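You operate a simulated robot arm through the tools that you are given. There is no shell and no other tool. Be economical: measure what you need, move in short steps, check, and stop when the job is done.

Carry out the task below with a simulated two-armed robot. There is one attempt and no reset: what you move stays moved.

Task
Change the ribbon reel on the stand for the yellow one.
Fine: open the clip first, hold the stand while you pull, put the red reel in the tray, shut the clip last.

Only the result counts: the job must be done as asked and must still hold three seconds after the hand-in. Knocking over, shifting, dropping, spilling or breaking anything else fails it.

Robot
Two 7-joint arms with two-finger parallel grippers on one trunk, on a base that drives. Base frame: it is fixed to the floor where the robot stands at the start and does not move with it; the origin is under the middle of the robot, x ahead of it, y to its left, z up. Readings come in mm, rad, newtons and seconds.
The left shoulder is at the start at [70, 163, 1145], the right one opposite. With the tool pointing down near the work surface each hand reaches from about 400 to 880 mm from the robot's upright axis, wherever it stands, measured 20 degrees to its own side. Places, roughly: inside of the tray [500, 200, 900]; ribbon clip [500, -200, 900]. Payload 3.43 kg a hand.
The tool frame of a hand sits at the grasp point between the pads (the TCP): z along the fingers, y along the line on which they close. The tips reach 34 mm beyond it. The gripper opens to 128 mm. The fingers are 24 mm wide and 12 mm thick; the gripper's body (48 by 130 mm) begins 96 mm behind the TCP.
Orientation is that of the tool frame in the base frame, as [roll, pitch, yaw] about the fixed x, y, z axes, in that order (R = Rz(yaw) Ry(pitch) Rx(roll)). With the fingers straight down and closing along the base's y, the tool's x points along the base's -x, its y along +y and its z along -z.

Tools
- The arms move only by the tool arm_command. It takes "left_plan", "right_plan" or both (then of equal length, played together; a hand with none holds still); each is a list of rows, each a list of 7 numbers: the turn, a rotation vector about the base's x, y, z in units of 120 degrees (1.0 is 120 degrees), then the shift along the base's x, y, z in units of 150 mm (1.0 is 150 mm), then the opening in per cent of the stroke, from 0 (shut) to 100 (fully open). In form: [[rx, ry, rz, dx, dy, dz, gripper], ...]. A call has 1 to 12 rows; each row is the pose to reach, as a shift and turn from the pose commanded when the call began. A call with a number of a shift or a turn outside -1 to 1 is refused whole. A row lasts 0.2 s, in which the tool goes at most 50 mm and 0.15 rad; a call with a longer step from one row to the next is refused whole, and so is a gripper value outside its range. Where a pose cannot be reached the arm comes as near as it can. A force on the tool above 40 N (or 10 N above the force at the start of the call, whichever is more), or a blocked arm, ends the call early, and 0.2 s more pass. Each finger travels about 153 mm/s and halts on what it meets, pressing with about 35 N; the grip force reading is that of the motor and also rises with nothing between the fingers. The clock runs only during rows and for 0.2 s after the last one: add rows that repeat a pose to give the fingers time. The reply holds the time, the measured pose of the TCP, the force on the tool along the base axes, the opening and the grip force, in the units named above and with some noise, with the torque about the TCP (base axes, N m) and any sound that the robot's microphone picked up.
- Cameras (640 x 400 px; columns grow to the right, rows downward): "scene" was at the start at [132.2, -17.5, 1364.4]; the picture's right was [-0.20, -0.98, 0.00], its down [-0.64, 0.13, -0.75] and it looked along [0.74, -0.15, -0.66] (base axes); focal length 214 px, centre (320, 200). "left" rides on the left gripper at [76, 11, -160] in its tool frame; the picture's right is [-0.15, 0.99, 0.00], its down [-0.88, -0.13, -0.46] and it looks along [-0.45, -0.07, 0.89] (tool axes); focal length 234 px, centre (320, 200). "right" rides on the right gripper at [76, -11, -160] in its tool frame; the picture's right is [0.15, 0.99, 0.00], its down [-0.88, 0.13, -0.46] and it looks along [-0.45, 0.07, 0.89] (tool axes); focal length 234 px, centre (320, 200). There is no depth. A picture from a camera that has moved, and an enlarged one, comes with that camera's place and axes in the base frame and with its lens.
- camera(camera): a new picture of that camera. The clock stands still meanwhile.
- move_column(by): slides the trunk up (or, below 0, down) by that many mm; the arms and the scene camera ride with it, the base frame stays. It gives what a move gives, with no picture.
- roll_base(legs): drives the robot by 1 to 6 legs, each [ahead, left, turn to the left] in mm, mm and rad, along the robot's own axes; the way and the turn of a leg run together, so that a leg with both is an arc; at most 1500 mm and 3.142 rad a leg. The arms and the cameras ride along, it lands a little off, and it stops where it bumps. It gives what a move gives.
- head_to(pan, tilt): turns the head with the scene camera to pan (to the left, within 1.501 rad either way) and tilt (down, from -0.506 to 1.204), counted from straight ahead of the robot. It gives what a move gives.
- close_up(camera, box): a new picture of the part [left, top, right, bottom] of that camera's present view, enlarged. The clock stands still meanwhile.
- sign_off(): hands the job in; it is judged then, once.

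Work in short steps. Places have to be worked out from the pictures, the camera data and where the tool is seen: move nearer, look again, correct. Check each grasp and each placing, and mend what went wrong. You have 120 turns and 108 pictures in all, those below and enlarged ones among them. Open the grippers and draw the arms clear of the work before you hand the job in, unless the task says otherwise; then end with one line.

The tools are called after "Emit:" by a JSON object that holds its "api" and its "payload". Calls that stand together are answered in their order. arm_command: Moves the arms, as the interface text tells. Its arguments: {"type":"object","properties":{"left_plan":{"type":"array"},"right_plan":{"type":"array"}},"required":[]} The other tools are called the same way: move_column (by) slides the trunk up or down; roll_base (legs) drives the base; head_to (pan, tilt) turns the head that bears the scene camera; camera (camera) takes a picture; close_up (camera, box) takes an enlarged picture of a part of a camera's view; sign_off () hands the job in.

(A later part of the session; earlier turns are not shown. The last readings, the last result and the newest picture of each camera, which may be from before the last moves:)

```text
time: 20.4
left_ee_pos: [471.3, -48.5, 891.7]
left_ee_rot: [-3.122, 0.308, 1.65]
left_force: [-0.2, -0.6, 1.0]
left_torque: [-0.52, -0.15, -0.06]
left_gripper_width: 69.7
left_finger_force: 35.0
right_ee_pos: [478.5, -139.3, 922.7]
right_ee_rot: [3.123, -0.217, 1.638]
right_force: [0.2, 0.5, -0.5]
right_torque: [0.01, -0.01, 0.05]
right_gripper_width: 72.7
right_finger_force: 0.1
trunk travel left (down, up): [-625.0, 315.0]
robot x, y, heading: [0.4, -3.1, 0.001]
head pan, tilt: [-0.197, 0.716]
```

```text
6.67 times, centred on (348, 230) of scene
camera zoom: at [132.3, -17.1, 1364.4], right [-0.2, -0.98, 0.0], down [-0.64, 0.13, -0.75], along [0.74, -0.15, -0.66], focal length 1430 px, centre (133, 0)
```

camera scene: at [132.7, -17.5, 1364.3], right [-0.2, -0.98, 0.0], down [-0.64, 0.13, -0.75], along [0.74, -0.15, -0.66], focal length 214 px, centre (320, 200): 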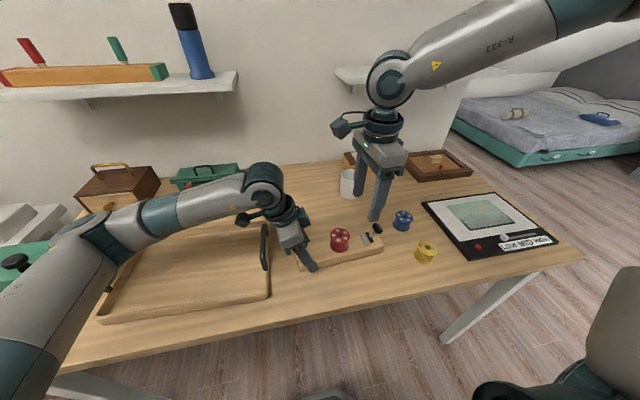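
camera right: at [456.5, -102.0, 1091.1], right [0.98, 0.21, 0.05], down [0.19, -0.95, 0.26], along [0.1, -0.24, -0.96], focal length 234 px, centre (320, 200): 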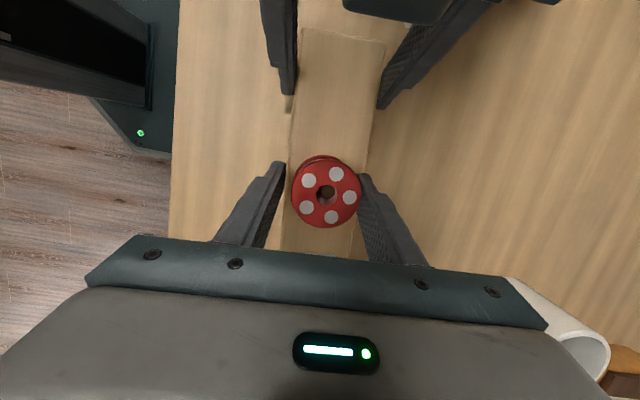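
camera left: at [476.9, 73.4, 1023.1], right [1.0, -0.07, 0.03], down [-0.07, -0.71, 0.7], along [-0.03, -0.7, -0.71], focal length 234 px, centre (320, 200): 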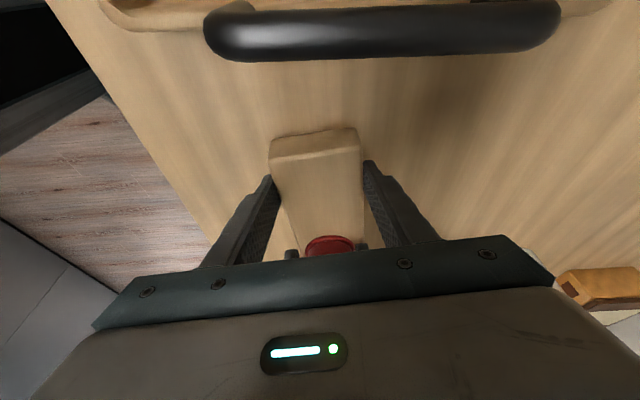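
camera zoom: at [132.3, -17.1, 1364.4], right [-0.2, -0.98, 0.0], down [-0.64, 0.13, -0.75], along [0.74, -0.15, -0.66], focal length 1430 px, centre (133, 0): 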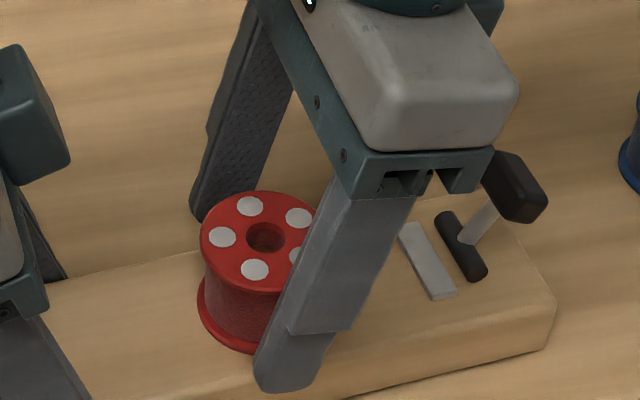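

The reel is 51.5 mm wide, upright on its peg, and centred near (477,-138.6). I'll shift 1.5 mm and close on it in small steps.

Emit:
{"api": "arm_command", "payload": {"right_plan": [[0, 0, 0, -0.01, 0.003, -0.008, 50], [0, 0, 0, -0.01, 0.003, -0.008, 45], [0, 0, 0, -0.01, 0.003, -0.008, 42], [0, 0, 0, -0.01, 0.003, -0.008, 40], [0, 0, 0, -0.01, 0.003, -0.008, 37], [0, 0, 0, -0.01, 0.003, -0.008, 34]]}}

Emit:
{"api": "close_up", "payload": {"camera": "right", "box": [240, 120, 400, 220]}}

```text
time: 21.8
left_ee_pos: [472.3, -46.8, 893.3]
left_ee_rot: [-3.122, 0.307, 1.65]
left_force: [-2.0, -2.3, -1.7]
left_torque: [-0.5, -0.58, -0.2]
left_gripper_width: 69.7
left_finger_force: 35.1
right_ee_pos: [476.9, -138.7, 921.4]
right_ee_rot: [3.121, -0.217, 1.638]
right_force: [4.0, 0.2, 4.7]
right_torque: [0.0, 0.23, -0.05]
right_gripper_width: 51.3
right_finger_force: 34.9
trunk travel left (down, up): [-625.0, 315.0]
robot x, y, heading: [-3.1, 2.0, -0.0]
head pan, tilt: [-0.197, 0.716]
```

```text
4.00 times, centred on (320, 170) of right
camera zoom: at [459.4, -101.2, 1094.1], right [0.98, 0.21, 0.05], down [0.19, -0.95, 0.26], along [0.1, -0.24, -0.96], focal length 937 px, centre (320, 320)
```

zoom: 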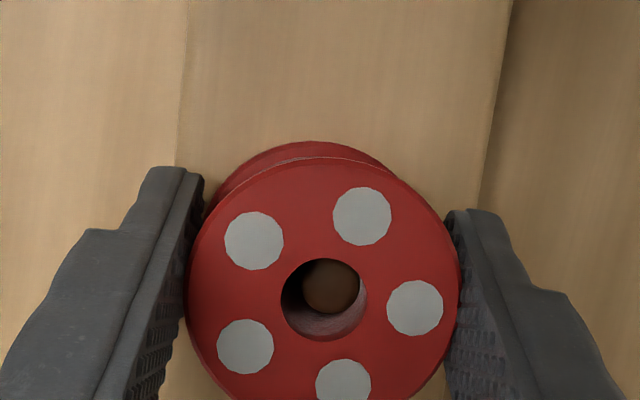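

Both pads grip the reel squarely at 51.3 mm. I'll pull straight up slowly while the left hand holds the stand.

Emit:
{"api": "arm_command", "payload": {"right_plan": [[0, 0, 0, 0, 0, 0.04, 30], [0, 0, 0, 0, 0, 0.08, 30], [0, 0, 0, 0, 0, 0.14, 30], [0, 0, 0, 0, 0, 0.22, 30], [0, 0, 0, 0, 0, 0.3, 30], [0, 0, 0, 0, 0, 0.4, 30]]}}

Emit:
{"api": "close_up", "payload": {"camera": "scene", "box": [270, 170, 430, 270]}}

```text
time: 23.2
left_ee_pos: [471.9, -47.3, 893.5]
left_ee_rot: [-3.119, 0.305, 1.65]
left_force: [-2.8, 0.6, -1.5]
left_torque: [-0.07, -0.12, -0.26]
left_gripper_width: 69.9
left_finger_force: 34.9
right_ee_pos: [476.4, -139.4, 982.3]
right_ee_rot: [3.124, -0.217, 1.64]
right_force: [2.7, -0.2, -1.1]
right_torque: [-0.03, -0.15, -0.03]
right_gripper_width: 50.5
right_finger_force: 34.8
trunk travel left (down, up): [-625.0, 315.0]
robot x, y, heading: [1.0, 2.5, 0.003]
head pan, tilt: [-0.197, 0.716]
```

```text
4.00 times, centred on (350, 220) of scene
camera zoom: at [132.0, -17.4, 1364.4], right [-0.2, -0.98, 0.0], down [-0.64, 0.13, -0.75], along [0.74, -0.15, -0.66], focal length 858 px, centre (200, 120)
```

zoom: 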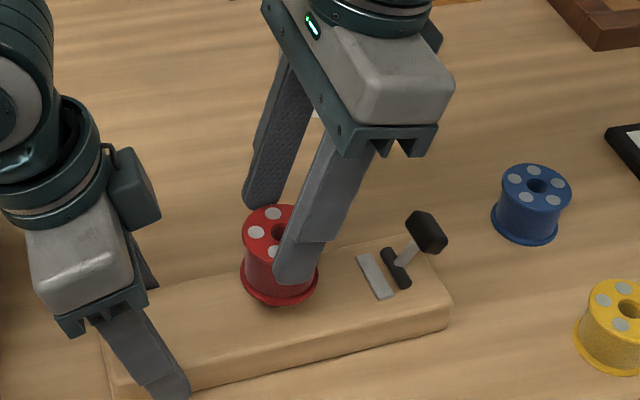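

The reel's top is only at about z 954 while the hand rose 61 mm, so it slipped down in the fingers. I'll inspect the hold before doing anything else.

Emit:
{"api": "camera", "payload": {"camera": "right"}}

Emit:
{"api": "camera", "payload": {"camera": "left"}}

Emit:
{"api": "close_up", "payload": {"camera": "scene", "box": [320, 210, 368, 250]}}

```text
67 pictures are left
camera right: at [459.7, -101.6, 1155.0], right [0.98, 0.21, 0.05], down [0.19, -0.95, 0.26], along [0.1, -0.24, -0.96], focal length 234 px, centre (320, 200)
```

right: 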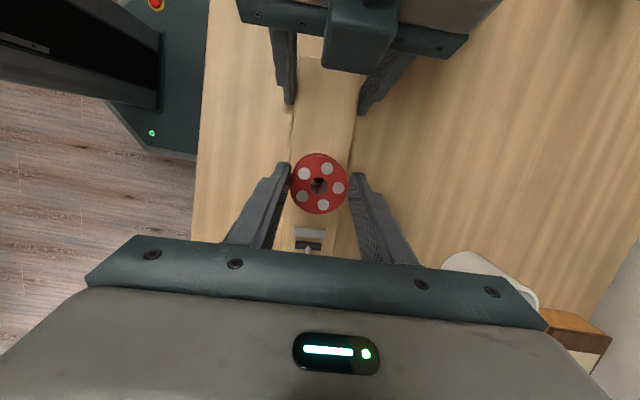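

```text
66 pictures are left
camera left: at [477.1, 73.2, 1022.6], right [1.0, -0.07, 0.02], down [-0.06, -0.71, 0.7], along [-0.03, -0.7, -0.71], focal length 234 px, centre (320, 200)
```

left: 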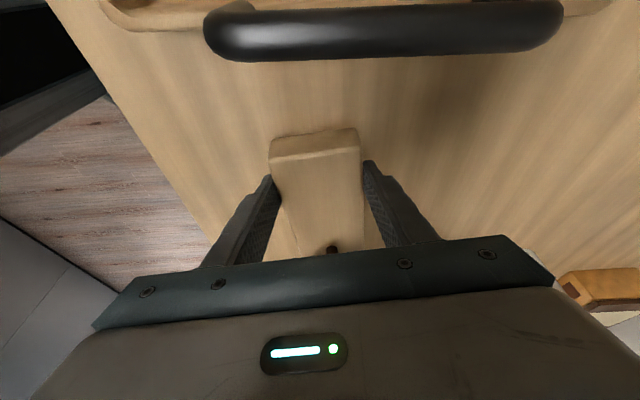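

```text
10.00 times, centred on (344, 230) of scene
camera zoom: at [132.0, -17.4, 1364.4], right [-0.2, -0.98, 0.0], down [-0.64, 0.13, -0.75], along [0.74, -0.15, -0.66], focal length 2145 px, centre (80, -100)
```

zoom: 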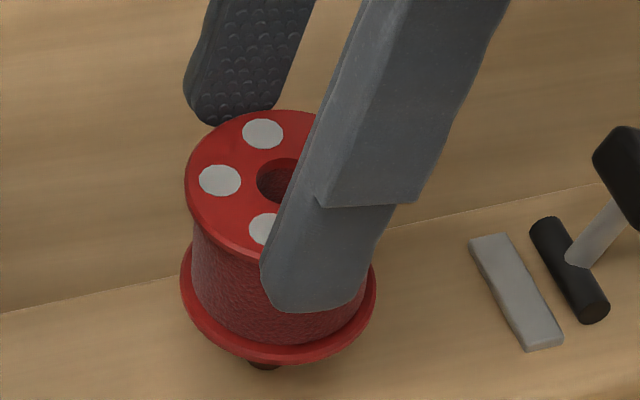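

The reel hangs with only its upper part between the tips and may still be on the peg. I'll lower it until it rests, open, go deeper and regrip.

Emit:
{"api": "arm_command", "payload": {"right_plan": [[0, 0, 0, 0, 0, -0.08, 30], [0, 0, 0, 0, 0, -0.15, 30], [0, 0, 0, 0, 0, -0.19, 30], [0, 0, 0, 0, 0, -0.19, 45], [0, 0, 0, 0, 0, -0.19, 50], [0, 0, 0, 0, 0, -0.19, 50]]}}

Emit:
{"api": "close_up", "payload": {"camera": "scene", "box": [300, 200, 396, 260]}}

Emit:
{"api": "close_up", "payload": {"camera": "right", "box": [240, 120, 400, 220]}}

```text
time: 24.6
left_ee_pos: [472.6, -47.8, 893.0]
left_ee_rot: [-3.12, 0.305, 1.652]
left_force: [0.6, -1.0, -3.2]
left_torque: [0.32, 0.04, 0.01]
left_gripper_width: 69.7
left_finger_force: 34.9
right_ee_pos: [476.9, -139.0, 954.7]
right_ee_rot: [3.126, -0.216, 1.639]
right_force: [-0.4, -0.1, 0.4]
right_torque: [-0.02, 0.04, -0.01]
right_gripper_width: 64.0
right_finger_force: 0.1
trunk travel left (down, up): [-625.0, 315.0]
robot x, y, heading: [-2.9, 0.8, -0.0]
head pan, tilt: [-0.197, 0.716]
```

```text
6.67 times, centred on (348, 230) of scene
camera zoom: at [132.5, -17.5, 1364.3], right [-0.2, -0.98, 0.0], down [-0.64, 0.13, -0.75], along [0.74, -0.15, -0.66], focal length 1430 px, centre (133, 0)
```

zoom: 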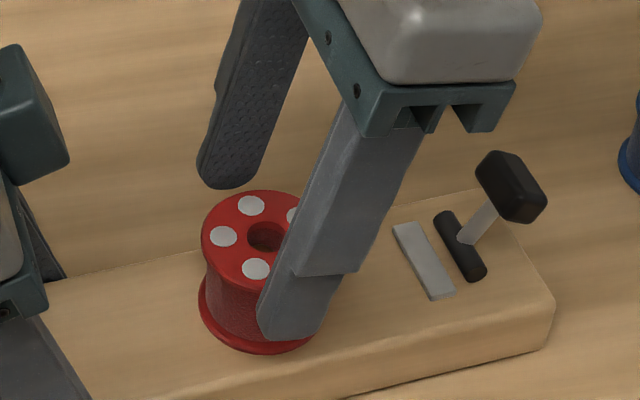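

```text
4.00 times, centred on (320, 170) of right
camera zoom: at [458.6, -101.9, 1126.4], right [0.98, 0.21, 0.05], down [0.19, -0.95, 0.26], along [0.1, -0.24, -0.96], focal length 937 px, centre (320, 320)
```

zoom: 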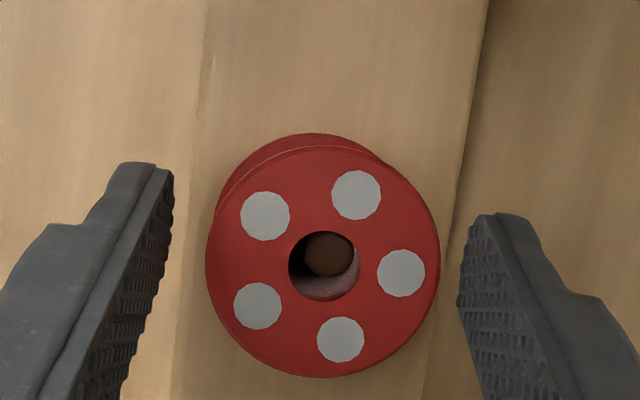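

The reel is seated again at (477.5,-139.5). I'll go deeper, to about z 919, grip with full closing command, and pull more slowly.

Emit:
{"api": "arm_command", "payload": {"right_plan": [[0, 0, 0, 0.003, -0.003, -0.12, 50], [0, 0, 0, 0.003, -0.003, -0.235, 50], [0, 0, 0, 0.003, -0.003, -0.235, 45], [0, 0, 0, 0.003, -0.003, -0.235, 40], [0, 0, 0, 0.003, -0.003, -0.235, 30], [0, 0, 0, 0.003, -0.003, -0.235, 10], [0, 0, 0, 0.003, -0.003, -0.235, 0], [0, 0, 0, 0.003, -0.003, -0.235, 0]]}}

```text
time: 26.4
left_ee_pos: [470.1, -48.3, 893.9]
left_ee_rot: [-3.122, 0.305, 1.649]
left_force: [-3.4, -1.7, -15.2]
left_torque: [0.08, -0.15, 0.06]
left_gripper_width: 69.7
left_finger_force: 34.8
right_ee_pos: [476.4, -139.8, 917.3]
right_ee_rot: [3.119, -0.216, 1.637]
right_force: [2.8, -0.8, 28.6]
right_torque: [-0.13, 0.68, -0.19]
right_gripper_width: 50.5
right_finger_force: 34.7
trunk travel left (down, up): [-625.0, 315.0]
robot x, y, heading: [-1.2, -1.0, 0.002]
head pan, tilt: [-0.197, 0.716]
```

The reel is gripped, but the tips press on the board (28 N up). I'll pull up slowly from here in small rows.

Emit:
{"api": "arm_command", "payload": {"right_plan": [[0, 0, 0, 0, 0, 0.02, 0], [0, 0, 0, 0, 0, 0.04, 0], [0, 0, 0, 0, 0, 0.06, 0], [0, 0, 0, 0, 0, 0.08, 0], [0, 0, 0, 0, 0, 0.1, 0], [0, 0, 0, 0, 0, 0.12, 0]]}}

Emit:
{"api": "close_up", "payload": {"camera": "scene", "box": [300, 200, 396, 260]}}

```text
time: 27.8
left_ee_pos: [471.7, -48.6, 894.4]
left_ee_rot: [-3.12, 0.307, 1.652]
left_force: [0.6, -1.1, 2.9]
left_torque: [-0.98, -0.33, 0.22]
left_gripper_width: 69.8
left_finger_force: 35.2
right_ee_pos: [476.3, -140.2, 932.5]
right_ee_rot: [3.126, -0.217, 1.637]
right_force: [-0.3, 0.0, -0.7]
right_torque: [-0.03, 0.02, -0.02]
right_gripper_width: 50.4
right_finger_force: 34.7
trunk travel left (down, up): [-625.0, 315.0]
robot x, y, heading: [-0.6, 2.2, -0.001]
head pan, tilt: [-0.197, 0.716]
```

```text
6.67 times, centred on (348, 230) of scene
camera zoom: at [132.2, -17.5, 1364.4], right [-0.2, -0.98, 0.0], down [-0.64, 0.13, -0.75], along [0.74, -0.15, -0.66], focal length 1430 px, centre (133, 0)
```

zoom: 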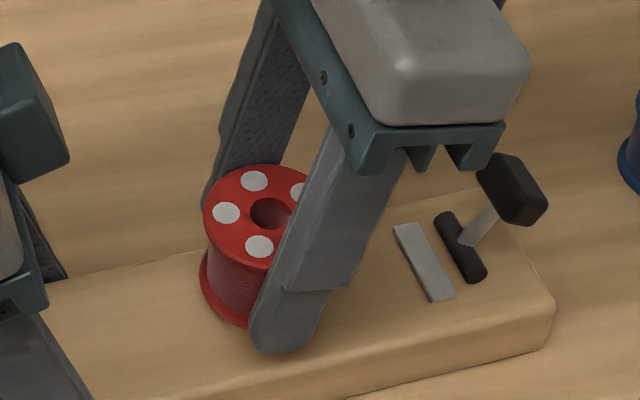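

The reel rose with the hand this time, with no load. I'll continue slowly until it clears the peg.

Emit:
{"api": "arm_command", "payload": {"right_plan": [[0, 0, 0, 0, 0, 0.04, 0], [0, 0, 0, 0, 0, 0.08, 0], [0, 0, 0, 0, 0, 0.13, 0], [0, 0, 0, 0, 0, 0.18, 0], [0, 0, 0, 0, 0, 0.23, 0], [0, 0, 0, 0, 0, 0.28, 0], [0, 0, 0, 0, 0, 0.34, 0], [0, 0, 0, 0, 0, 0.4, 0]]}}

Emit:
{"api": "close_up", "payload": {"camera": "scene", "box": [290, 180, 402, 250]}}

Emit:
{"api": "camera", "payload": {"camera": "left"}}

```text
time: 29.6
left_ee_pos: [472.5, -48.0, 894.0]
left_ee_rot: [-3.121, 0.305, 1.649]
left_force: [5.0, -0.7, 10.4]
left_torque: [-0.02, -0.66, 0.16]
left_gripper_width: 69.9
left_finger_force: 34.5
right_ee_pos: [475.8, -138.5, 995.8]
right_ee_rot: [3.122, -0.218, 1.639]
right_force: [-0.5, 1.0, -0.2]
right_torque: [-0.04, -0.03, 0.01]
right_gripper_width: 50.3
right_finger_force: 34.9
trunk travel left (down, up): [-625.0, 315.0]
robot x, y, heading: [-0.6, -0.6, 0.005]
head pan, tilt: [-0.197, 0.716]
```

```text
5.71 times, centred on (346, 215) of scene
camera zoom: at [131.8, -17.4, 1364.5], right [-0.2, -0.98, 0.0], down [-0.64, 0.13, -0.75], along [0.74, -0.15, -0.66], focal length 1226 px, centre (171, 114)
```

zoom: 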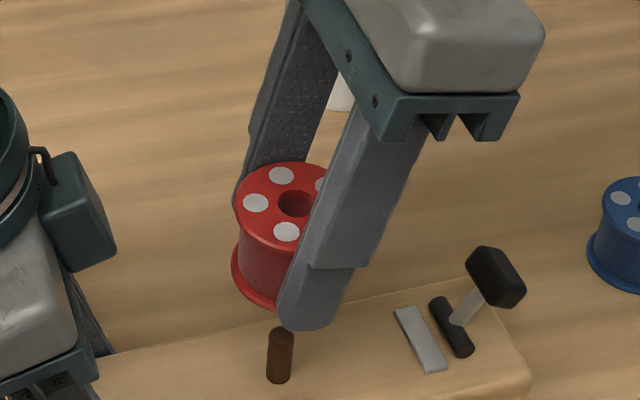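

```text
60 pictures are left
camera left: at [477.1, 73.0, 1023.0], right [1.0, -0.07, 0.02], down [-0.07, -0.71, 0.7], along [-0.03, -0.7, -0.71], focal length 234 px, centre (320, 200)
```

left: 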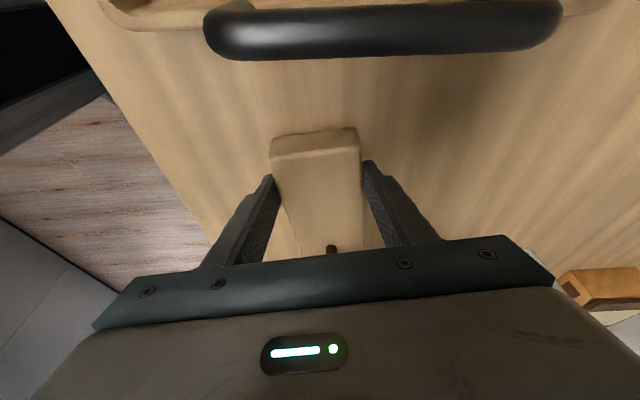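

The peg at (477.5,-140) is bare, with its top at z≈914, and the red reel is secure. The pull is over, so the left hand opens and rises from the stand to clear the tray area.

Emit:
{"api": "arm_command", "payload": {"left_plan": [[0, 0, 0, 0, 0, 0, 60], [0, 0, 0, 0, 0, 0, 70], [0, 0, 0, 0, 0.03, 0.12, 75], [0, 0, 0, 0, 0.06, 0.3, 75], [0, 0, 0, 0, 0.1, 0.55, 75], [0, 0, 0, 0, 0.15, 0.8, 75], [0, 0, 0, 0, 0.35, 1, 75], [0, 0, 0, 0, 0.65, 1, 75], [0, 0, 0, 0, 0.95, 1, 75]]}}

Emit:
{"api": "camera", "payload": {"camera": "scene"}}

```text
time: 31.6
left_ee_pos: [472.1, 82.2, 1042.8]
left_ee_rot: [-3.118, 0.305, 1.654]
left_force: [1.1, -0.2, 0.4]
left_torque: [0.01, -0.02, -0.01]
left_gripper_width: 95.9
left_finger_force: 0.1
left hand out of reach, approached as far as the arm can: row 9
right_ee_pos: [477.5, -139.4, 993.1]
right_ee_rot: [3.123, -0.217, 1.639]
right_force: [-0.5, -0.7, -0.4]
right_torque: [-0.02, 0.04, 0.0]
right_gripper_width: 50.4
right_finger_force: 35.3
trunk travel left (down, up): [-625.0, 315.0]
robot x, y, heading: [3.5, 4.7, 0.006]
head pan, tilt: [-0.197, 0.716]
```

```text
59 pictures are left
camera scene: at [133.5, -18.0, 1364.4], right [-0.2, -0.98, 0.0], down [-0.64, 0.13, -0.75], along [0.74, -0.15, -0.66], focal length 214 px, centre (320, 200)
```

scene: 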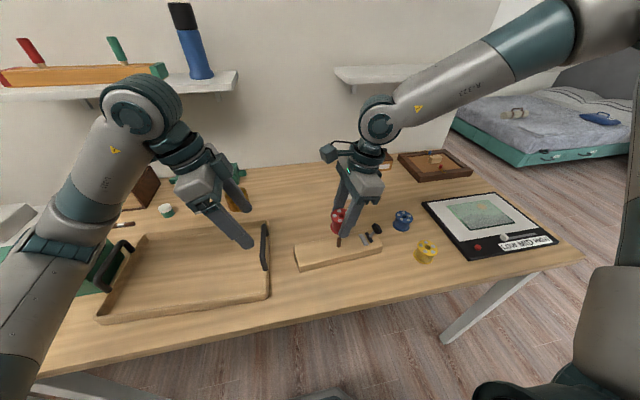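

The left hand is off and the stand looks undisturbed. I'll untilt it and send it farther left and up, away from where the reel will go.

Emit:
{"api": "arm_command", "payload": {"left_plan": [[0.04, 0, 0, 0, 0.1, 0.15, 75], [0.08, 0, 0, 0, 0.3, 0.3, 75], [0.12, 0, 0.05, 0, 0.5, 0.45, 75], [0.143, 0, 0.1, 0, 0.7, 0.6, 75], [0.143, 0, 0.15, 0, 0.9, 0.7, 75], [0.143, 0, 0.2, 0, 1, 0.8, 75], [0.143, 0, 0.25, 0, 1, 0.9, 75]]}}

Emit:
{"api": "camera", "payload": {"camera": "scene"}}

```text
time: 33.2
left_ee_pos: [468.8, 232.1, 1179.3]
left_ee_rot: [3.062, 0.025, 2.162]
left_force: [-0.2, -0.2, 0.0]
left_torque: [0.01, -0.04, -0.03]
left_gripper_width: 95.8
left_finger_force: 0.1
right_ee_pos: [474.6, -139.2, 995.8]
right_ee_rot: [3.123, -0.216, 1.64]
right_force: [-0.2, 0.3, -0.5]
right_torque: [0.03, 0.0, 0.04]
right_gripper_width: 50.5
right_finger_force: 35.5
trunk travel left (down, up): [-625.0, 315.0]
robot x, y, heading: [-0.2, -3.4, -0.001]
head pan, tilt: [-0.197, 0.716]
```

```text
58 pictures are left
camera scene: at [131.9, -18.1, 1364.4], right [-0.2, -0.98, 0.0], down [-0.64, 0.13, -0.75], along [0.74, -0.15, -0.66], focal length 214 px, centre (320, 200)
```

scene: 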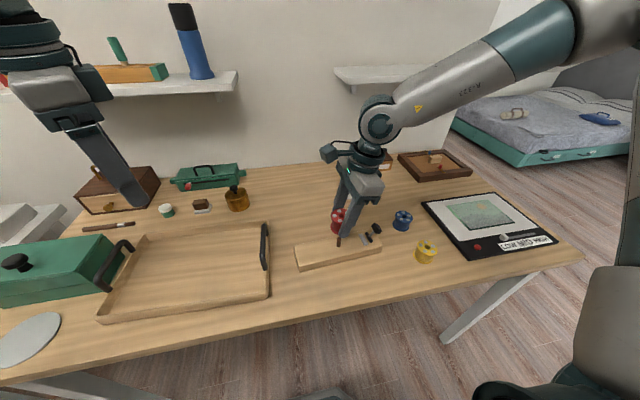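

I'll move the left hand another 110 mm outward for clearance, while the right carries the reel high toward the tray.

Emit:
{"api": "arm_command", "payload": {"left_plan": [[0, 0, 0, -0.05, 0.15, 0, 75], [0, 0, 0, -0.1, 0.3, 0, 75], [0, 0, 0, -0.15, 0.45, 0, 75], [0, 0, 0, -0.2, 0.6, 0, 75], [0, 0, 0, -0.25, 0.75, 0, 75], [0, 0, 0, -0.25, 0.75, 0, 75]], "right_plan": [[0, 0, 0, 0, 0.15, 0.1, 0], [0, 0, 0, 0, 0.3, 0.12, 0], [0, 0, 0, 0, 0.48, 0.12, 0], [0, 0, 0, 0, 0.65, 0.12, 0], [0, 0, 0, 0, 0.82, 0.12, 0], [0, 0, 0, 0, 1, 0.12, 0]]}}

Emit:
{"api": "camera", "payload": {"camera": "scene"}}

```text
time: 34.6
left_ee_pos: [431.7, 343.4, 1178.6]
left_ee_rot: [3.065, 0.023, 2.161]
left_force: [-0.8, -0.2, 1.1]
left_torque: [0.04, 0.0, 0.03]
left_gripper_width: 96.2
left_finger_force: 0.0
right_ee_pos: [475.5, -65.3, 1015.2]
right_ee_rot: [3.124, -0.219, 1.636]
right_force: [-0.2, 0.8, -0.7]
right_torque: [0.04, 0.02, 0.0]
right_gripper_width: 50.3
right_finger_force: 34.7
right hand out of reach, approached as far as the arm can: row 4, 5, 6
trunk travel left (down, up): [-625.0, 315.0]
robot x, y, heading: [-0.9, 1.3, -0.004]
head pan, tilt: [-0.197, 0.716]
```

```text
57 pictures are left
camera scene: at [133.1, -18.0, 1364.3], right [-0.2, -0.98, 0.0], down [-0.64, 0.13, -0.75], along [0.74, -0.15, -0.66], focal length 214 px, centre (320, 200)
```

scene: 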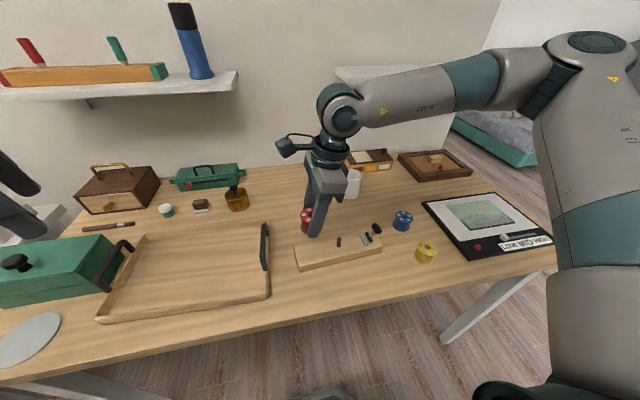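

The right hand can't reach farther left in this posture. I'll raise it 30 mm to clear the tray handle, then shift the base left so the tray comes within reach.

Emit:
{"api": "arm_command", "payload": {"right_plan": [[0, 0, 0, 0, -0.05, 0.1, 0], [0, 0, 0, 0, -0.1, 0.25, 0]]}}

Emit:
{"api": "roll_base", "payload": {"legs": [[0, 215, 0]]}}

Emit:
{"api": "camera", "payload": {"camera": "scene"}}

Emit:
{"api": "camera", "payload": {"camera": "right"}}

```text
time: 35.2
left_ee_pos: [430.3, 344.4, 1178.7]
left_ee_rot: [3.064, 0.025, 2.16]
left_force: [-0.2, 0.3, 0.2]
left_torque: [-0.02, -0.01, 0.01]
left_gripper_width: 95.9
left_finger_force: 0.1
right_ee_pos: [472.2, -80.6, 1053.7]
right_ee_rot: [3.124, -0.217, 1.64]
right_force: [0.6, 0.1, -0.2]
right_torque: [0.01, 0.0, -0.01]
right_gripper_width: 50.4
right_finger_force: 34.9
trunk travel left (down, up): [-625.0, 315.0]
robot x, y, heading: [1.4, 0.1, 0.0]
head pan, tilt: [-0.197, 0.716]
```

```text
time: 36.9
left_ee_pos: [430.9, 554.7, 1178.7]
left_ee_rot: [3.064, 0.026, 2.161]
left_force: [0.7, -0.1, 0.7]
left_torque: [0.02, 0.04, -0.02]
left_gripper_width: 96.1
left_finger_force: 0.1
right_ee_pos: [473.3, 128.0, 1052.7]
right_ee_rot: [3.125, -0.216, 1.638]
right_force: [-1.3, -0.4, -0.8]
right_torque: [-0.01, -0.01, 0.0]
right_gripper_width: 50.4
right_finger_force: 35.0
trunk travel left (down, up): [-625.0, 315.0]
robot x, y, heading: [-0.4, 208.2, -0.001]
head pan, tilt: [-0.197, 0.716]
```

```text
56 pictures are left
camera scene: at [132.0, 192.2, 1364.4], right [-0.2, -0.98, 0.0], down [-0.64, 0.13, -0.75], along [0.74, -0.15, -0.66], focal length 214 px, centre (320, 200)
```

scene: 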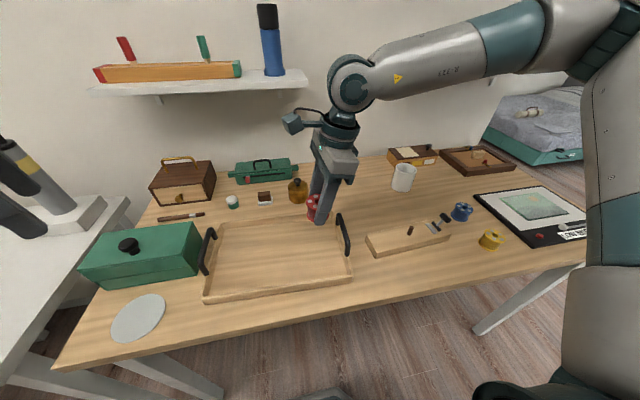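

```text
55 pictures are left
camera right: at [456.8, 166.3, 1226.1], right [0.98, 0.21, 0.05], down [0.19, -0.95, 0.26], along [0.1, -0.24, -0.96], focal length 234 px, centre (320, 200)
```

right: 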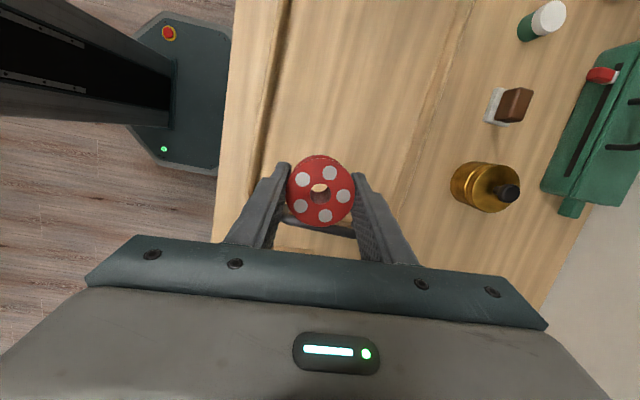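

The reel is over the tray floor at about (473,128). I'll lower it to z≈925 and look.

Emit:
{"api": "arm_command", "payload": {"right_plan": [[0, 0, 0, 0.05, 0.03, -0.25, 0], [0, 0, 0, 0.1, 0.06, -0.5, 0], [0, 0, 0, 0.1, 0.06, -0.7, 0], [0, 0, 0, 0.1, 0.06, -0.85, 0]]}}

Emit:
{"api": "close_up", "payload": {"camera": "scene", "box": [240, 160, 400, 260]}}

Emit:
{"api": "camera", "payload": {"camera": "right"}}

```text
time: 37.9
left_ee_pos: [431.9, 554.9, 1176.2]
left_ee_rot: [3.063, 0.025, 2.163]
left_force: [-0.7, -0.1, 0.3]
left_torque: [0.0, 0.05, 0.01]
left_gripper_width: 95.8
left_finger_force: 0.0
right_ee_pos: [485.9, 120.5, 930.3]
right_ee_rot: [3.122, -0.221, 1.638]
right_force: [-0.1, -0.2, -1.0]
right_torque: [0.01, 0.02, -0.03]
right_gripper_width: 50.2
right_finger_force: 35.3
right hand out of reach, approached as far as the arm can: row 2, 3, 4
trunk travel left (down, up): [-625.0, 315.0]
robot x, y, heading: [0.6, 208.1, 0.002]
head pan, tilt: [-0.197, 0.716]
```

```text
4.00 times, centred on (320, 210) of scene
camera zoom: at [132.9, 191.9, 1364.3], right [-0.2, -0.98, 0.0], down [-0.64, 0.13, -0.75], along [0.74, -0.15, -0.66], focal length 858 px, centre (320, 160)
```

zoom: 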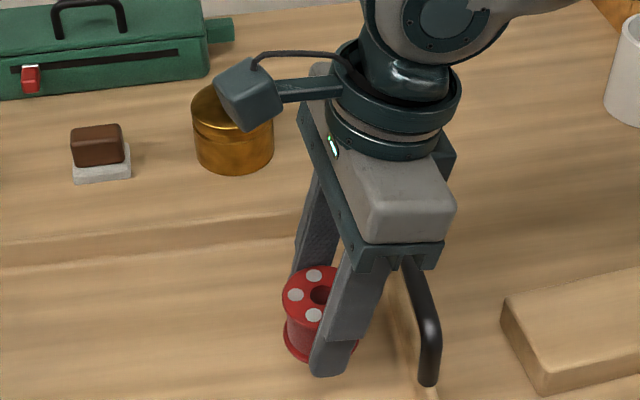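

```text
53 pictures are left
camera right: at [468.8, 157.3, 1103.1], right [0.98, 0.21, 0.05], down [0.19, -0.95, 0.26], along [0.1, -0.24, -0.97], focal length 234 px, centre (320, 200)
```

right: 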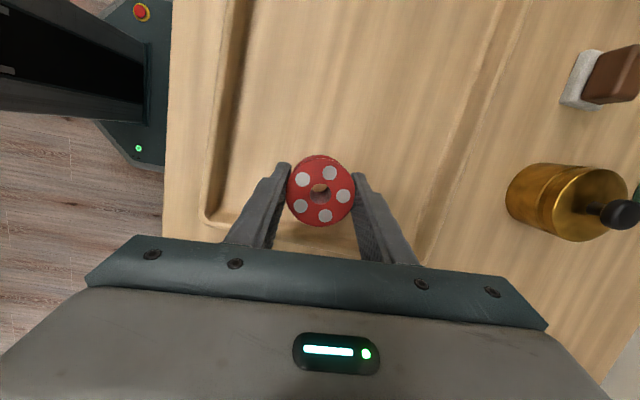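

The tray handle is close beside the gripper, so I'll shift the base 40 mm more left before the final lowering.

Emit:
{"api": "roll_base", "payload": {"legs": [[0, 40, 0]]}}

Emit:
{"api": "arm_command", "payload": {"right_plan": [[0, 0, 0, 0, 0, -0.08, 0], [0, 0, 0, 0, 0, -0.13, 0], [0, 0, 0, 0, 0, -0.17, 0], [0, 0, 0, 0, 0, -0.2, 0]]}}

Emit:
{"api": "close_up", "payload": {"camera": "scene", "box": [260, 180, 388, 260]}}

```text
time: 38.8
left_ee_pos: [431.9, 590.5, 1177.7]
left_ee_rot: [3.064, 0.026, 2.162]
left_force: [-0.7, 0.0, 0.0]
left_torque: [0.0, 0.0, 0.0]
left_gripper_width: 96.0
left_finger_force: 0.1
right_ee_pos: [484.5, 156.4, 930.1]
right_ee_rot: [3.122, -0.22, 1.64]
right_force: [0.2, 0.2, -1.6]
right_torque: [0.04, 0.02, 0.0]
right_gripper_width: 50.2
right_finger_force: 34.6
trunk travel left (down, up): [-625.0, 315.0]
robot x, y, heading: [-1.1, 250.3, -0.001]
head pan, tilt: [-0.197, 0.716]
```

```text
time: 39.8
left_ee_pos: [431.5, 591.7, 1178.6]
left_ee_rot: [3.064, 0.027, 2.16]
left_force: [-1.1, -0.1, 0.2]
left_torque: [0.01, 0.0, 0.02]
left_gripper_width: 96.0
left_finger_force: 0.2
right_ee_pos: [481.4, 149.0, 904.8]
right_ee_rot: [3.123, -0.22, 1.638]
right_force: [-0.2, -0.5, -1.2]
right_torque: [0.0, 0.01, -0.02]
right_gripper_width: 50.5
right_finger_force: 35.3
right hand out of reach, approached as far as the arm can: row 1, 2, 3, 4
trunk travel left (down, up): [-625.0, 315.0]
robot x, y, heading: [-0.6, 245.5, 0.0]
head pan, tilt: [-0.197, 0.716]
```

```text
5.00 times, centred on (324, 220) of scene
camera zoom: at [132.0, 230.8, 1364.4], right [-0.2, -0.98, 0.0], down [-0.64, 0.13, -0.75], along [0.74, -0.15, -0.66], focal length 1072 px, centre (300, 100)
```

zoom: 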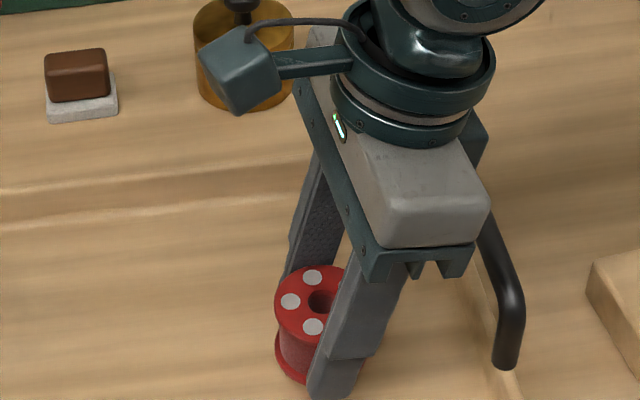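

There is no contact yet, and the tips are at about z 869. I'll lower in small steps until a contact force shows.

Emit:
{"api": "arm_command", "payload": {"right_plan": [[0, 0, 0, -0.01, -0.02, -0.03, 0], [0, 0, 0, -0.02, -0.03, -0.06, 0], [0, 0, 0, -0.02, -0.03, -0.06, 0]]}}

Emit:
{"api": "close_up", "payload": {"camera": "scene", "box": [285, 220, 365, 270]}}

```text
time: 40.5
left_ee_pos: [430.7, 594.0, 1179.1]
left_ee_rot: [3.064, 0.027, 2.161]
left_force: [0.1, 0.1, -0.4]
left_torque: [0.05, 0.03, 0.0]
left_gripper_width: 95.8
left_finger_force: 0.1
right_ee_pos: [478.6, 144.1, 896.4]
right_ee_rot: [3.122, -0.219, 1.639]
right_force: [-0.6, 0.2, -0.9]
right_torque: [0.0, -0.01, 0.0]
right_gripper_width: 50.4
right_finger_force: 35.1
trunk travel left (down, up): [-625.0, 315.0]
robot x, y, heading: [-5.3, 247.9, -0.001]
head pan, tilt: [-0.197, 0.716]
```

```text
8.00 times, centred on (325, 245) of scene
camera zoom: at [131.9, 231.6, 1364.4], right [-0.2, -0.98, 0.0], down [-0.64, 0.13, -0.75], along [0.74, -0.15, -0.66], focal length 1716 px, centre (280, -160)
```

zoom: 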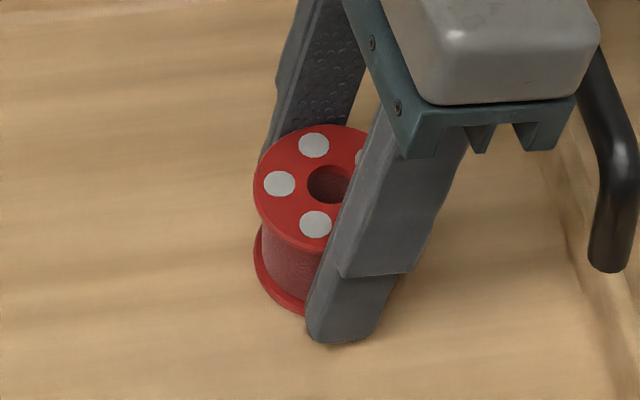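

The reel is nearly down. I'll lower 3–4 mm more, then open only if contact is felt.

Emit:
{"api": "arm_command", "payload": {"right_plan": [[0, 0, 0, 0, -0.01, -0.015, 0], [0, 0, 0, 0, -0.01, -0.03, 0], [0, 0, 0, 0, -0.01, -0.03, 0]]}}

```text
time: 41.4
left_ee_pos: [431.1, 593.9, 1180.0]
left_ee_rot: [3.063, 0.025, 2.163]
left_force: [0.7, 0.6, -0.4]
left_torque: [-0.01, 0.0, 0.0]
left_gripper_width: 96.2
left_finger_force: 0.1
right_ee_pos: [479.6, 143.6, 893.5]
right_ee_rot: [3.12, -0.221, 1.638]
right_force: [2.5, -1.4, 17.1]
right_torque: [-0.12, 0.37, 0.07]
right_gripper_width: 50.6
right_finger_force: 34.7
trunk travel left (down, up): [-625.0, 315.0]
robot x, y, heading: [0.1, 248.0, -0.002]
head pan, tilt: [-0.197, 0.716]
```

Contact reads 17 N, so the reel (or tips) rest on the tray floor. I'll open slowly and rise a little.

Emit:
{"api": "arm_command", "payload": {"right_plan": [[0, 0, 0, 0, 0, 0.01, 41], [0, 0, 0, 0, 0, 0.015, 44], [0, 0, 0, 0, 0, 0.015, 50], [0, 0, 0, 0, 0, 0.02, 56], [0, 0, 0, 0, 0, 0.15, 58], [0, 0, 0, 0, 0, 0.35, 58], [0, 0, 0, 0, 0, 0.6, 58], [0, 0, 0, 0, 0, 0.85, 58]]}}

Emit:
{"api": "camera", "payload": {"camera": "scene"}}

Emit:
{"api": "camera", "payload": {"camera": "right"}}

```text
time: 43.1
left_ee_pos: [429.1, 594.4, 1179.7]
left_ee_rot: [3.065, 0.025, 2.161]
left_force: [0.0, -0.2, 0.5]
left_torque: [0.0, -0.01, -0.01]
left_gripper_width: 96.0
left_finger_force: 0.0
right_ee_pos: [478.4, 142.3, 1020.5]
right_ee_rot: [3.122, -0.217, 1.639]
right_force: [0.2, 0.3, -0.5]
right_torque: [0.04, -0.01, 0.0]
right_gripper_width: 74.2
right_finger_force: 0.1
trunk travel left (down, up): [-625.0, 315.0]
robot x, y, heading: [-1.2, 248.6, -0.0]
head pan, tilt: [-0.197, 0.716]
```

```text
50 pictures are left
camera scene: at [130.7, 231.9, 1364.5], right [-0.2, -0.98, 0.0], down [-0.64, 0.13, -0.75], along [0.74, -0.15, -0.66], focal length 214 px, centre (320, 200)
```

scene: 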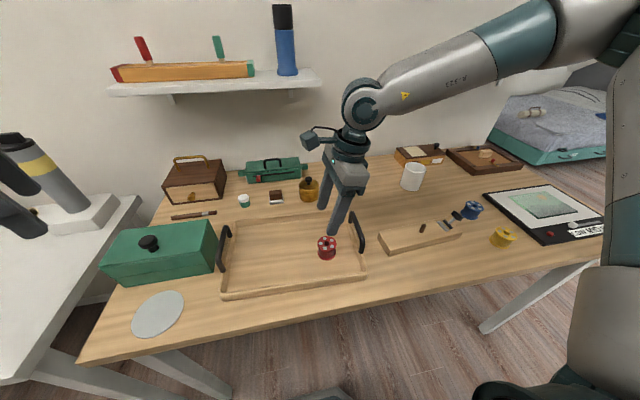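

```text
49 pictures are left
camera right: at [461.0, 179.8, 1194.2], right [0.98, 0.21, 0.05], down [0.19, -0.95, 0.26], along [0.1, -0.24, -0.97], focal length 234 px, centre (320, 200)
```

right: 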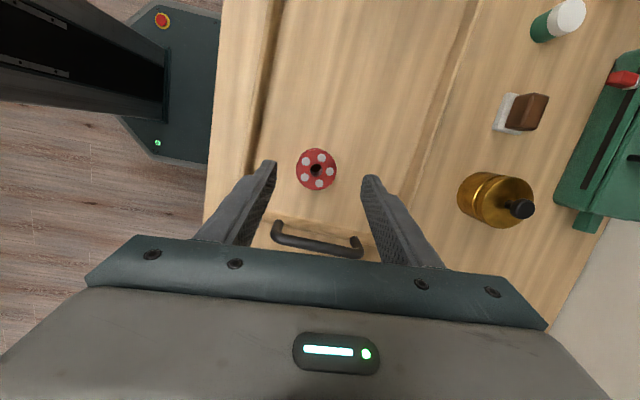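

The red reel stands in the tray. I'll drive back to the start position.

Emit:
{"api": "arm_command", "payload": {"right_plan": [[0, 0, 0, 0, 0, 0.2, 58], [0, 0, 0, 0, 0, 0.35, 58]]}}

Emit:
{"api": "roll_base", "payload": {"legs": [[0, -250, 0]]}}

Emit:
{"api": "arm_command", "payload": {"right_plan": [[0, 0, 0, -0.07, -0.25, 0, 58], [0, 0, 0, -0.14, -0.5, 0, 58], [0, 0, 0, -0.21, -0.75, 0, 58], [0, 0, 0, -0.28, -1, 0, 58]]}}

Emit:
{"api": "camera", "payload": {"camera": "scene"}}

```text
time: 43.8
left_ee_pos: [431.0, 593.4, 1178.1]
left_ee_rot: [3.064, 0.026, 2.161]
left_force: [0.5, 0.2, 0.0]
left_torque: [0.04, -0.02, 0.01]
left_gripper_width: 95.6
left_finger_force: 0.1
right_ee_pos: [479.4, 143.2, 1072.4]
right_ee_rot: [3.122, -0.217, 1.638]
right_force: [0.8, -0.1, 0.4]
right_torque: [0.01, -0.03, -0.01]
right_gripper_width: 74.1
right_finger_force: 0.1
trunk travel left (down, up): [-625.0, 315.0]
robot x, y, heading: [-2.0, 246.8, -0.002]
head pan, tilt: [-0.197, 0.716]
```

```text
time: 45.6
left_ee_pos: [433.7, 340.9, 1177.2]
left_ee_rot: [3.065, 0.024, 2.153]
left_force: [0.6, 0.4, 0.1]
left_torque: [0.01, -0.04, 0.01]
left_gripper_width: 96.0
left_finger_force: 0.1
right_ee_pos: [478.8, -108.6, 1072.1]
right_ee_rot: [3.122, -0.218, 1.632]
right_force: [-0.2, -0.8, -0.1]
right_torque: [-0.01, -0.01, -0.01]
right_gripper_width: 74.2
right_finger_force: 0.0
trunk travel left (down, up): [-625.0, 315.0]
robot x, y, heading: [-2.0, -3.6, -0.002]
head pan, tilt: [-0.197, 0.716]
```

```text
time: 46.6
left_ee_pos: [431.1, 339.2, 1180.3]
left_ee_rot: [3.064, 0.026, 2.155]
left_force: [-0.6, 0.2, 0.5]
left_torque: [0.01, -0.04, 0.01]
left_gripper_width: 95.9
left_finger_force: 0.1
right_ee_pos: [436.9, -260.3, 1071.8]
right_ee_rot: [3.121, -0.219, 1.635]
right_force: [-0.4, 0.0, 0.5]
right_torque: [0.05, -0.02, 0.01]
right_gripper_width: 74.1
right_finger_force: 0.0
trunk travel left (down, up): [-625.0, 315.0]
robot x, y, heading: [0.5, 0.7, -0.002]
head pan, tilt: [-0.197, 0.716]
```

```text
48 pictures are left
camera scene: at [129.6, -21.0, 1364.6], right [-0.2, -0.98, 0.0], down [-0.64, 0.13, -0.75], along [0.74, -0.15, -0.66], focal length 214 px, centre (320, 200)
```

scene: 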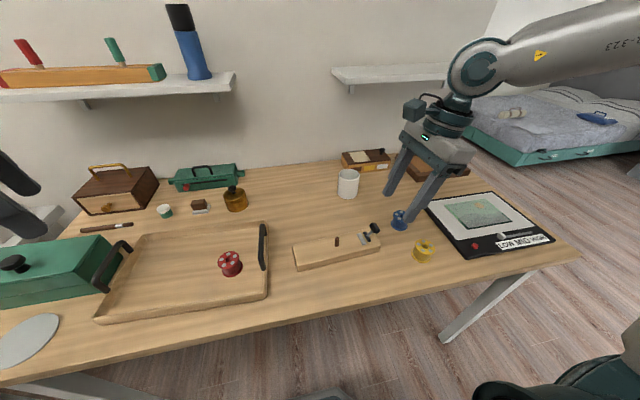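

I'll move above the yellow reel at (417,-366).

Emit:
{"api": "arm_command", "payload": {"right_plan": [[0, 0, 0, -0.04, -0.23, 0, 58], [0, 0, 0, -0.09, -0.47, 0, 58], [0, 0, 0, -0.13, -0.7, -0.15, 58], [0, 0, 0, -0.13, -0.7, -0.4, 58], [0, 0, 0, -0.13, -0.7, -0.6, 58]]}}

Emit:
{"api": "camera", "payload": {"camera": "right"}}

Emit:
{"api": "close_up", "payload": {"camera": "scene", "box": [360, 200, 488, 280]}}

```text
time: 47.8
left_ee_pos: [433.7, 340.3, 1178.6]
left_ee_rot: [3.064, 0.027, 2.156]
left_force: [-0.5, 0.0, 0.3]
left_torque: [0.01, 0.05, 0.01]
left_gripper_width: 96.0
left_finger_force: 0.0
right_ee_pos: [416.7, -364.5, 982.8]
right_ee_rot: [3.121, -0.218, 1.63]
right_force: [0.2, 0.2, -0.8]
right_torque: [0.02, -0.01, 0.02]
right_gripper_width: 74.4
right_finger_force: 0.0
trunk travel left (down, up): [-625.0, 315.0]
robot x, y, heading: [-2.2, -1.3, -0.003]
head pan, tilt: [-0.197, 0.716]
```

```text
47 pictures are left
camera right: at [399.9, -327.1, 1155.8], right [0.98, 0.2, 0.05], down [0.18, -0.95, 0.26], along [0.1, -0.24, -0.97], focal length 234 px, centre (320, 200)
```

right: 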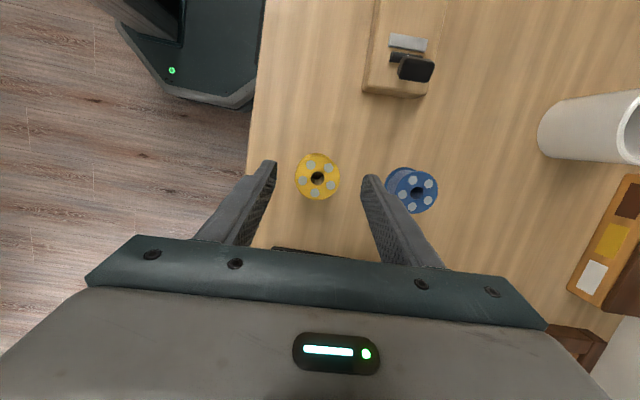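

```text
5.00 times, centred on (424, 240) of scene
camera zoom: at [131.5, -19.4, 1364.4], right [-0.2, -0.98, 0.0], down [-0.64, 0.13, -0.75], along [0.74, -0.15, -0.66], focal length 1072 px, centre (-200, 0)
```

zoom: 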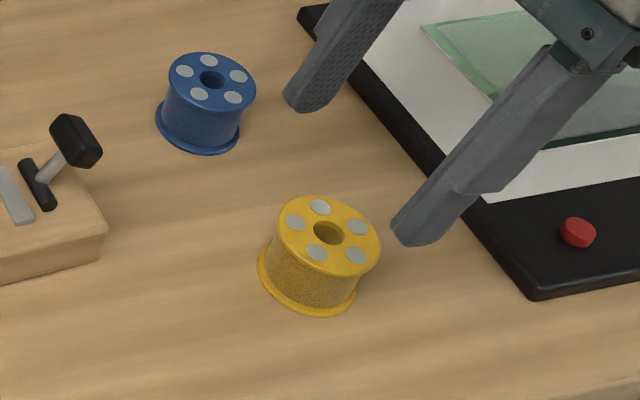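

Yellow's centre is about (419,-366). I'll lower to z≈891 and close on it.

Emit:
{"api": "arm_command", "payload": {"right_plan": [[0, 0, 0, 0.015, -0.01, -0.25, 58], [0, 0, 0, 0.015, -0.01, -0.5, 58], [0, 0, 0, 0.015, -0.01, -0.612, 55], [0, 0, 0, 0.015, -0.01, -0.612, 50], [0, 0, 0, 0.015, -0.01, -0.612, 45], [0, 0, 0, 0.015, -0.01, -0.612, 40], [0, 0, 0, 0.015, -0.01, -0.612, 20], [0, 0, 0, 0.015, -0.01, -0.612, 0], [0, 0, 0, 0.015, -0.01, -0.612, 0]]}}

Emit:
{"api": "close_up", "payload": {"camera": "right", "box": [240, 120, 400, 220]}}

```text
time: 49.8
left_ee_pos: [433.7, 341.0, 1178.3]
left_ee_rot: [3.066, 0.026, 2.155]
left_force: [-0.5, -0.5, -0.4]
left_torque: [0.0, 0.0, -0.01]
left_gripper_width: 96.3
left_finger_force: 0.0
right_ee_pos: [419.1, -365.5, 891.6]
right_ee_rot: [3.123, -0.218, 1.631]
right_force: [0.1, 0.4, -0.1]
right_torque: [-0.01, 0.0, 0.01]
right_gripper_width: 50.4
right_finger_force: 35.2
trunk travel left (down, up): [-625.0, 315.0]
robot x, y, heading: [1.7, 0.0, -0.003]
head pan, tilt: [-0.197, 0.716]
```

```text
4.00 times, centred on (320, 170) of right
camera zoom: at [401.3, -328.8, 1064.9], right [0.98, 0.2, 0.05], down [0.18, -0.95, 0.26], along [0.1, -0.24, -0.97], focal length 937 px, centre (320, 320)
```

zoom: 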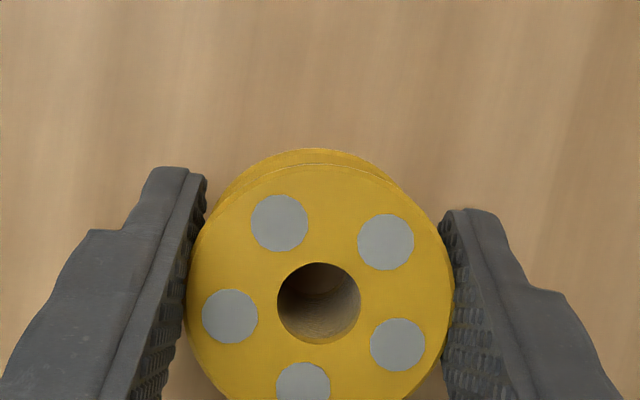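

The yellow reel is gripped squarely. I'll lift it and carry it toward the stand at safe height.

Emit:
{"api": "arm_command", "payload": {"right_plan": [[0, 0, 0, 0, 0, 0.1, 0], [0, 0, 0, 0, 0, 0.25, 0], [0, 0, 0, 0, 0, 0.45, 0], [0, 0, 0, 0, 0, 0.7, 0], [0, 0, 0, 0, 0, 0.85, 0], [0, 0, 0, 0.1, 0.2, 0.85, 0], [0, 0, 0, 0.2, 0.45, 0.85, 0], [0, 0, 0, 0.3, 0.7, 0.85, 0], [0, 0, 0, 0.38, 0.95, 0.85, 0]]}}

Emit:
{"api": "camera", "payload": {"camera": "scene"}}

Emit:
{"api": "close_up", "payload": {"camera": "right", "box": [240, 80, 400, 180]}}

```text
time: 51.8
left_ee_pos: [433.5, 343.4, 1177.1]
left_ee_rot: [3.067, 0.029, 2.156]
left_force: [0.0, -1.4, 0.4]
left_torque: [-0.02, 0.03, -0.01]
left_gripper_width: 96.1
left_finger_force: 0.0
right_ee_pos: [476.3, -219.3, 1017.3]
right_ee_rot: [3.124, -0.218, 1.632]
right_force: [0.2, 0.6, -0.4]
right_torque: [-0.01, 0.04, 0.03]
right_gripper_width: 50.1
right_finger_force: 35.0
trunk travel left (down, up): [-625.0, 315.0]
robot x, y, heading: [-4.9, -3.9, -0.004]
head pan, tilt: [-0.197, 0.716]
```

```text
44 pictures are left
camera scene: at [132.2, -16.7, 1364.2], right [-0.2, -0.98, 0.0], down [-0.64, 0.13, -0.75], along [0.74, -0.15, -0.66], focal length 214 px, centre (320, 200)
```

scene: 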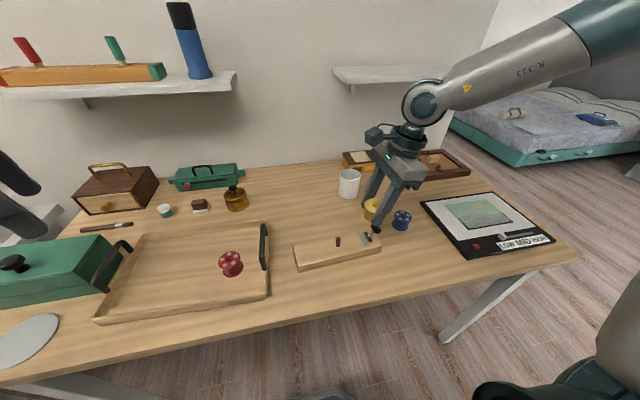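

```text
4.00 times, centred on (320, 130) of right
camera zoom: at [458.7, -182.8, 1191.1], right [0.98, 0.2, 0.05], down [0.18, -0.95, 0.26], along [0.1, -0.24, -0.97], focal length 937 px, centre (320, 480)
```

zoom: 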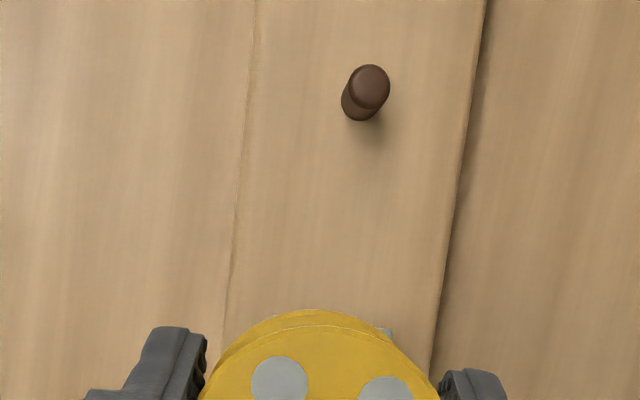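

The peg measures about (478.7,-139.3), and the reel's bore sits about (-1,-2) from the TCP. I'll hover with the reel just above the peg, TCP at (479.7,-137.2), and check.

Emit:
{"api": "arm_command", "payload": {"right_plan": [[0, 0, 0, 0.01, 0.2, 0, 0], [0, 0, 0, 0.023, 0.4, -0.05, 0], [0, 0, 0, 0.023, 0.547, -0.15, 0], [0, 0, 0, 0.023, 0.547, -0.3, 0], [0, 0, 0, 0.023, 0.547, -0.3, 0]]}}

Emit:
{"api": "close_up", "payload": {"camera": "scene", "box": [300, 190, 396, 250]}}

Emit:
{"api": "close_up", "payload": {"camera": "right", "box": [240, 120, 400, 220]}}

```text
time: 53.0
left_ee_pos: [431.8, 341.5, 1177.3]
left_ee_rot: [3.063, 0.027, 2.155]
left_force: [0.5, 0.2, -0.1]
left_torque: [-0.03, -0.01, -0.02]
left_gripper_width: 96.1
left_finger_force: 0.0
right_ee_pos: [478.7, -140.9, 974.4]
right_ee_rot: [3.122, -0.217, 1.632]
right_force: [-0.6, 1.4, -0.8]
right_torque: [-0.02, -0.02, 0.01]
right_gripper_width: 50.2
right_finger_force: 35.3
trunk travel left (down, up): [-625.0, 315.0]
robot x, y, heading: [-0.7, -0.1, -0.005]
head pan, tilt: [-0.197, 0.716]
```

```text
6.67 times, centred on (348, 220) of scene
camera zoom: at [130.7, -19.3, 1364.4], right [-0.2, -0.98, 0.0], down [-0.64, 0.13, -0.75], along [0.74, -0.15, -0.66], focal length 1430 px, centre (133, 67)
```

zoom: 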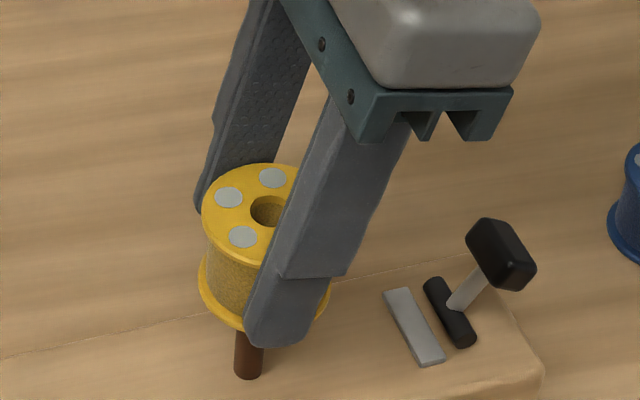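

```text
4.00 times, centred on (320, 170) of right
camera zoom: at [462.0, -103.5, 1147.2], right [0.98, 0.2, 0.05], down [0.18, -0.95, 0.26], along [0.1, -0.24, -0.97], focal length 937 px, centre (320, 320)
```

zoom: 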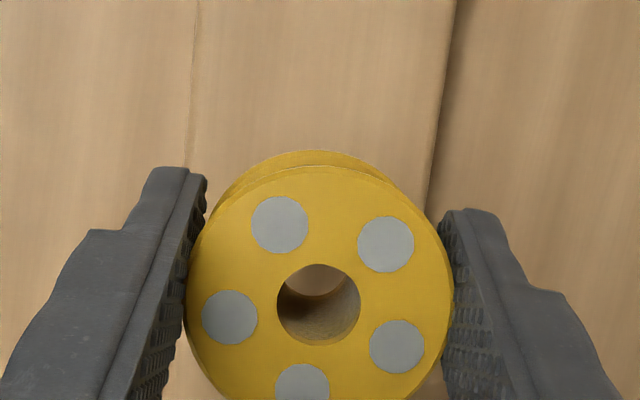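

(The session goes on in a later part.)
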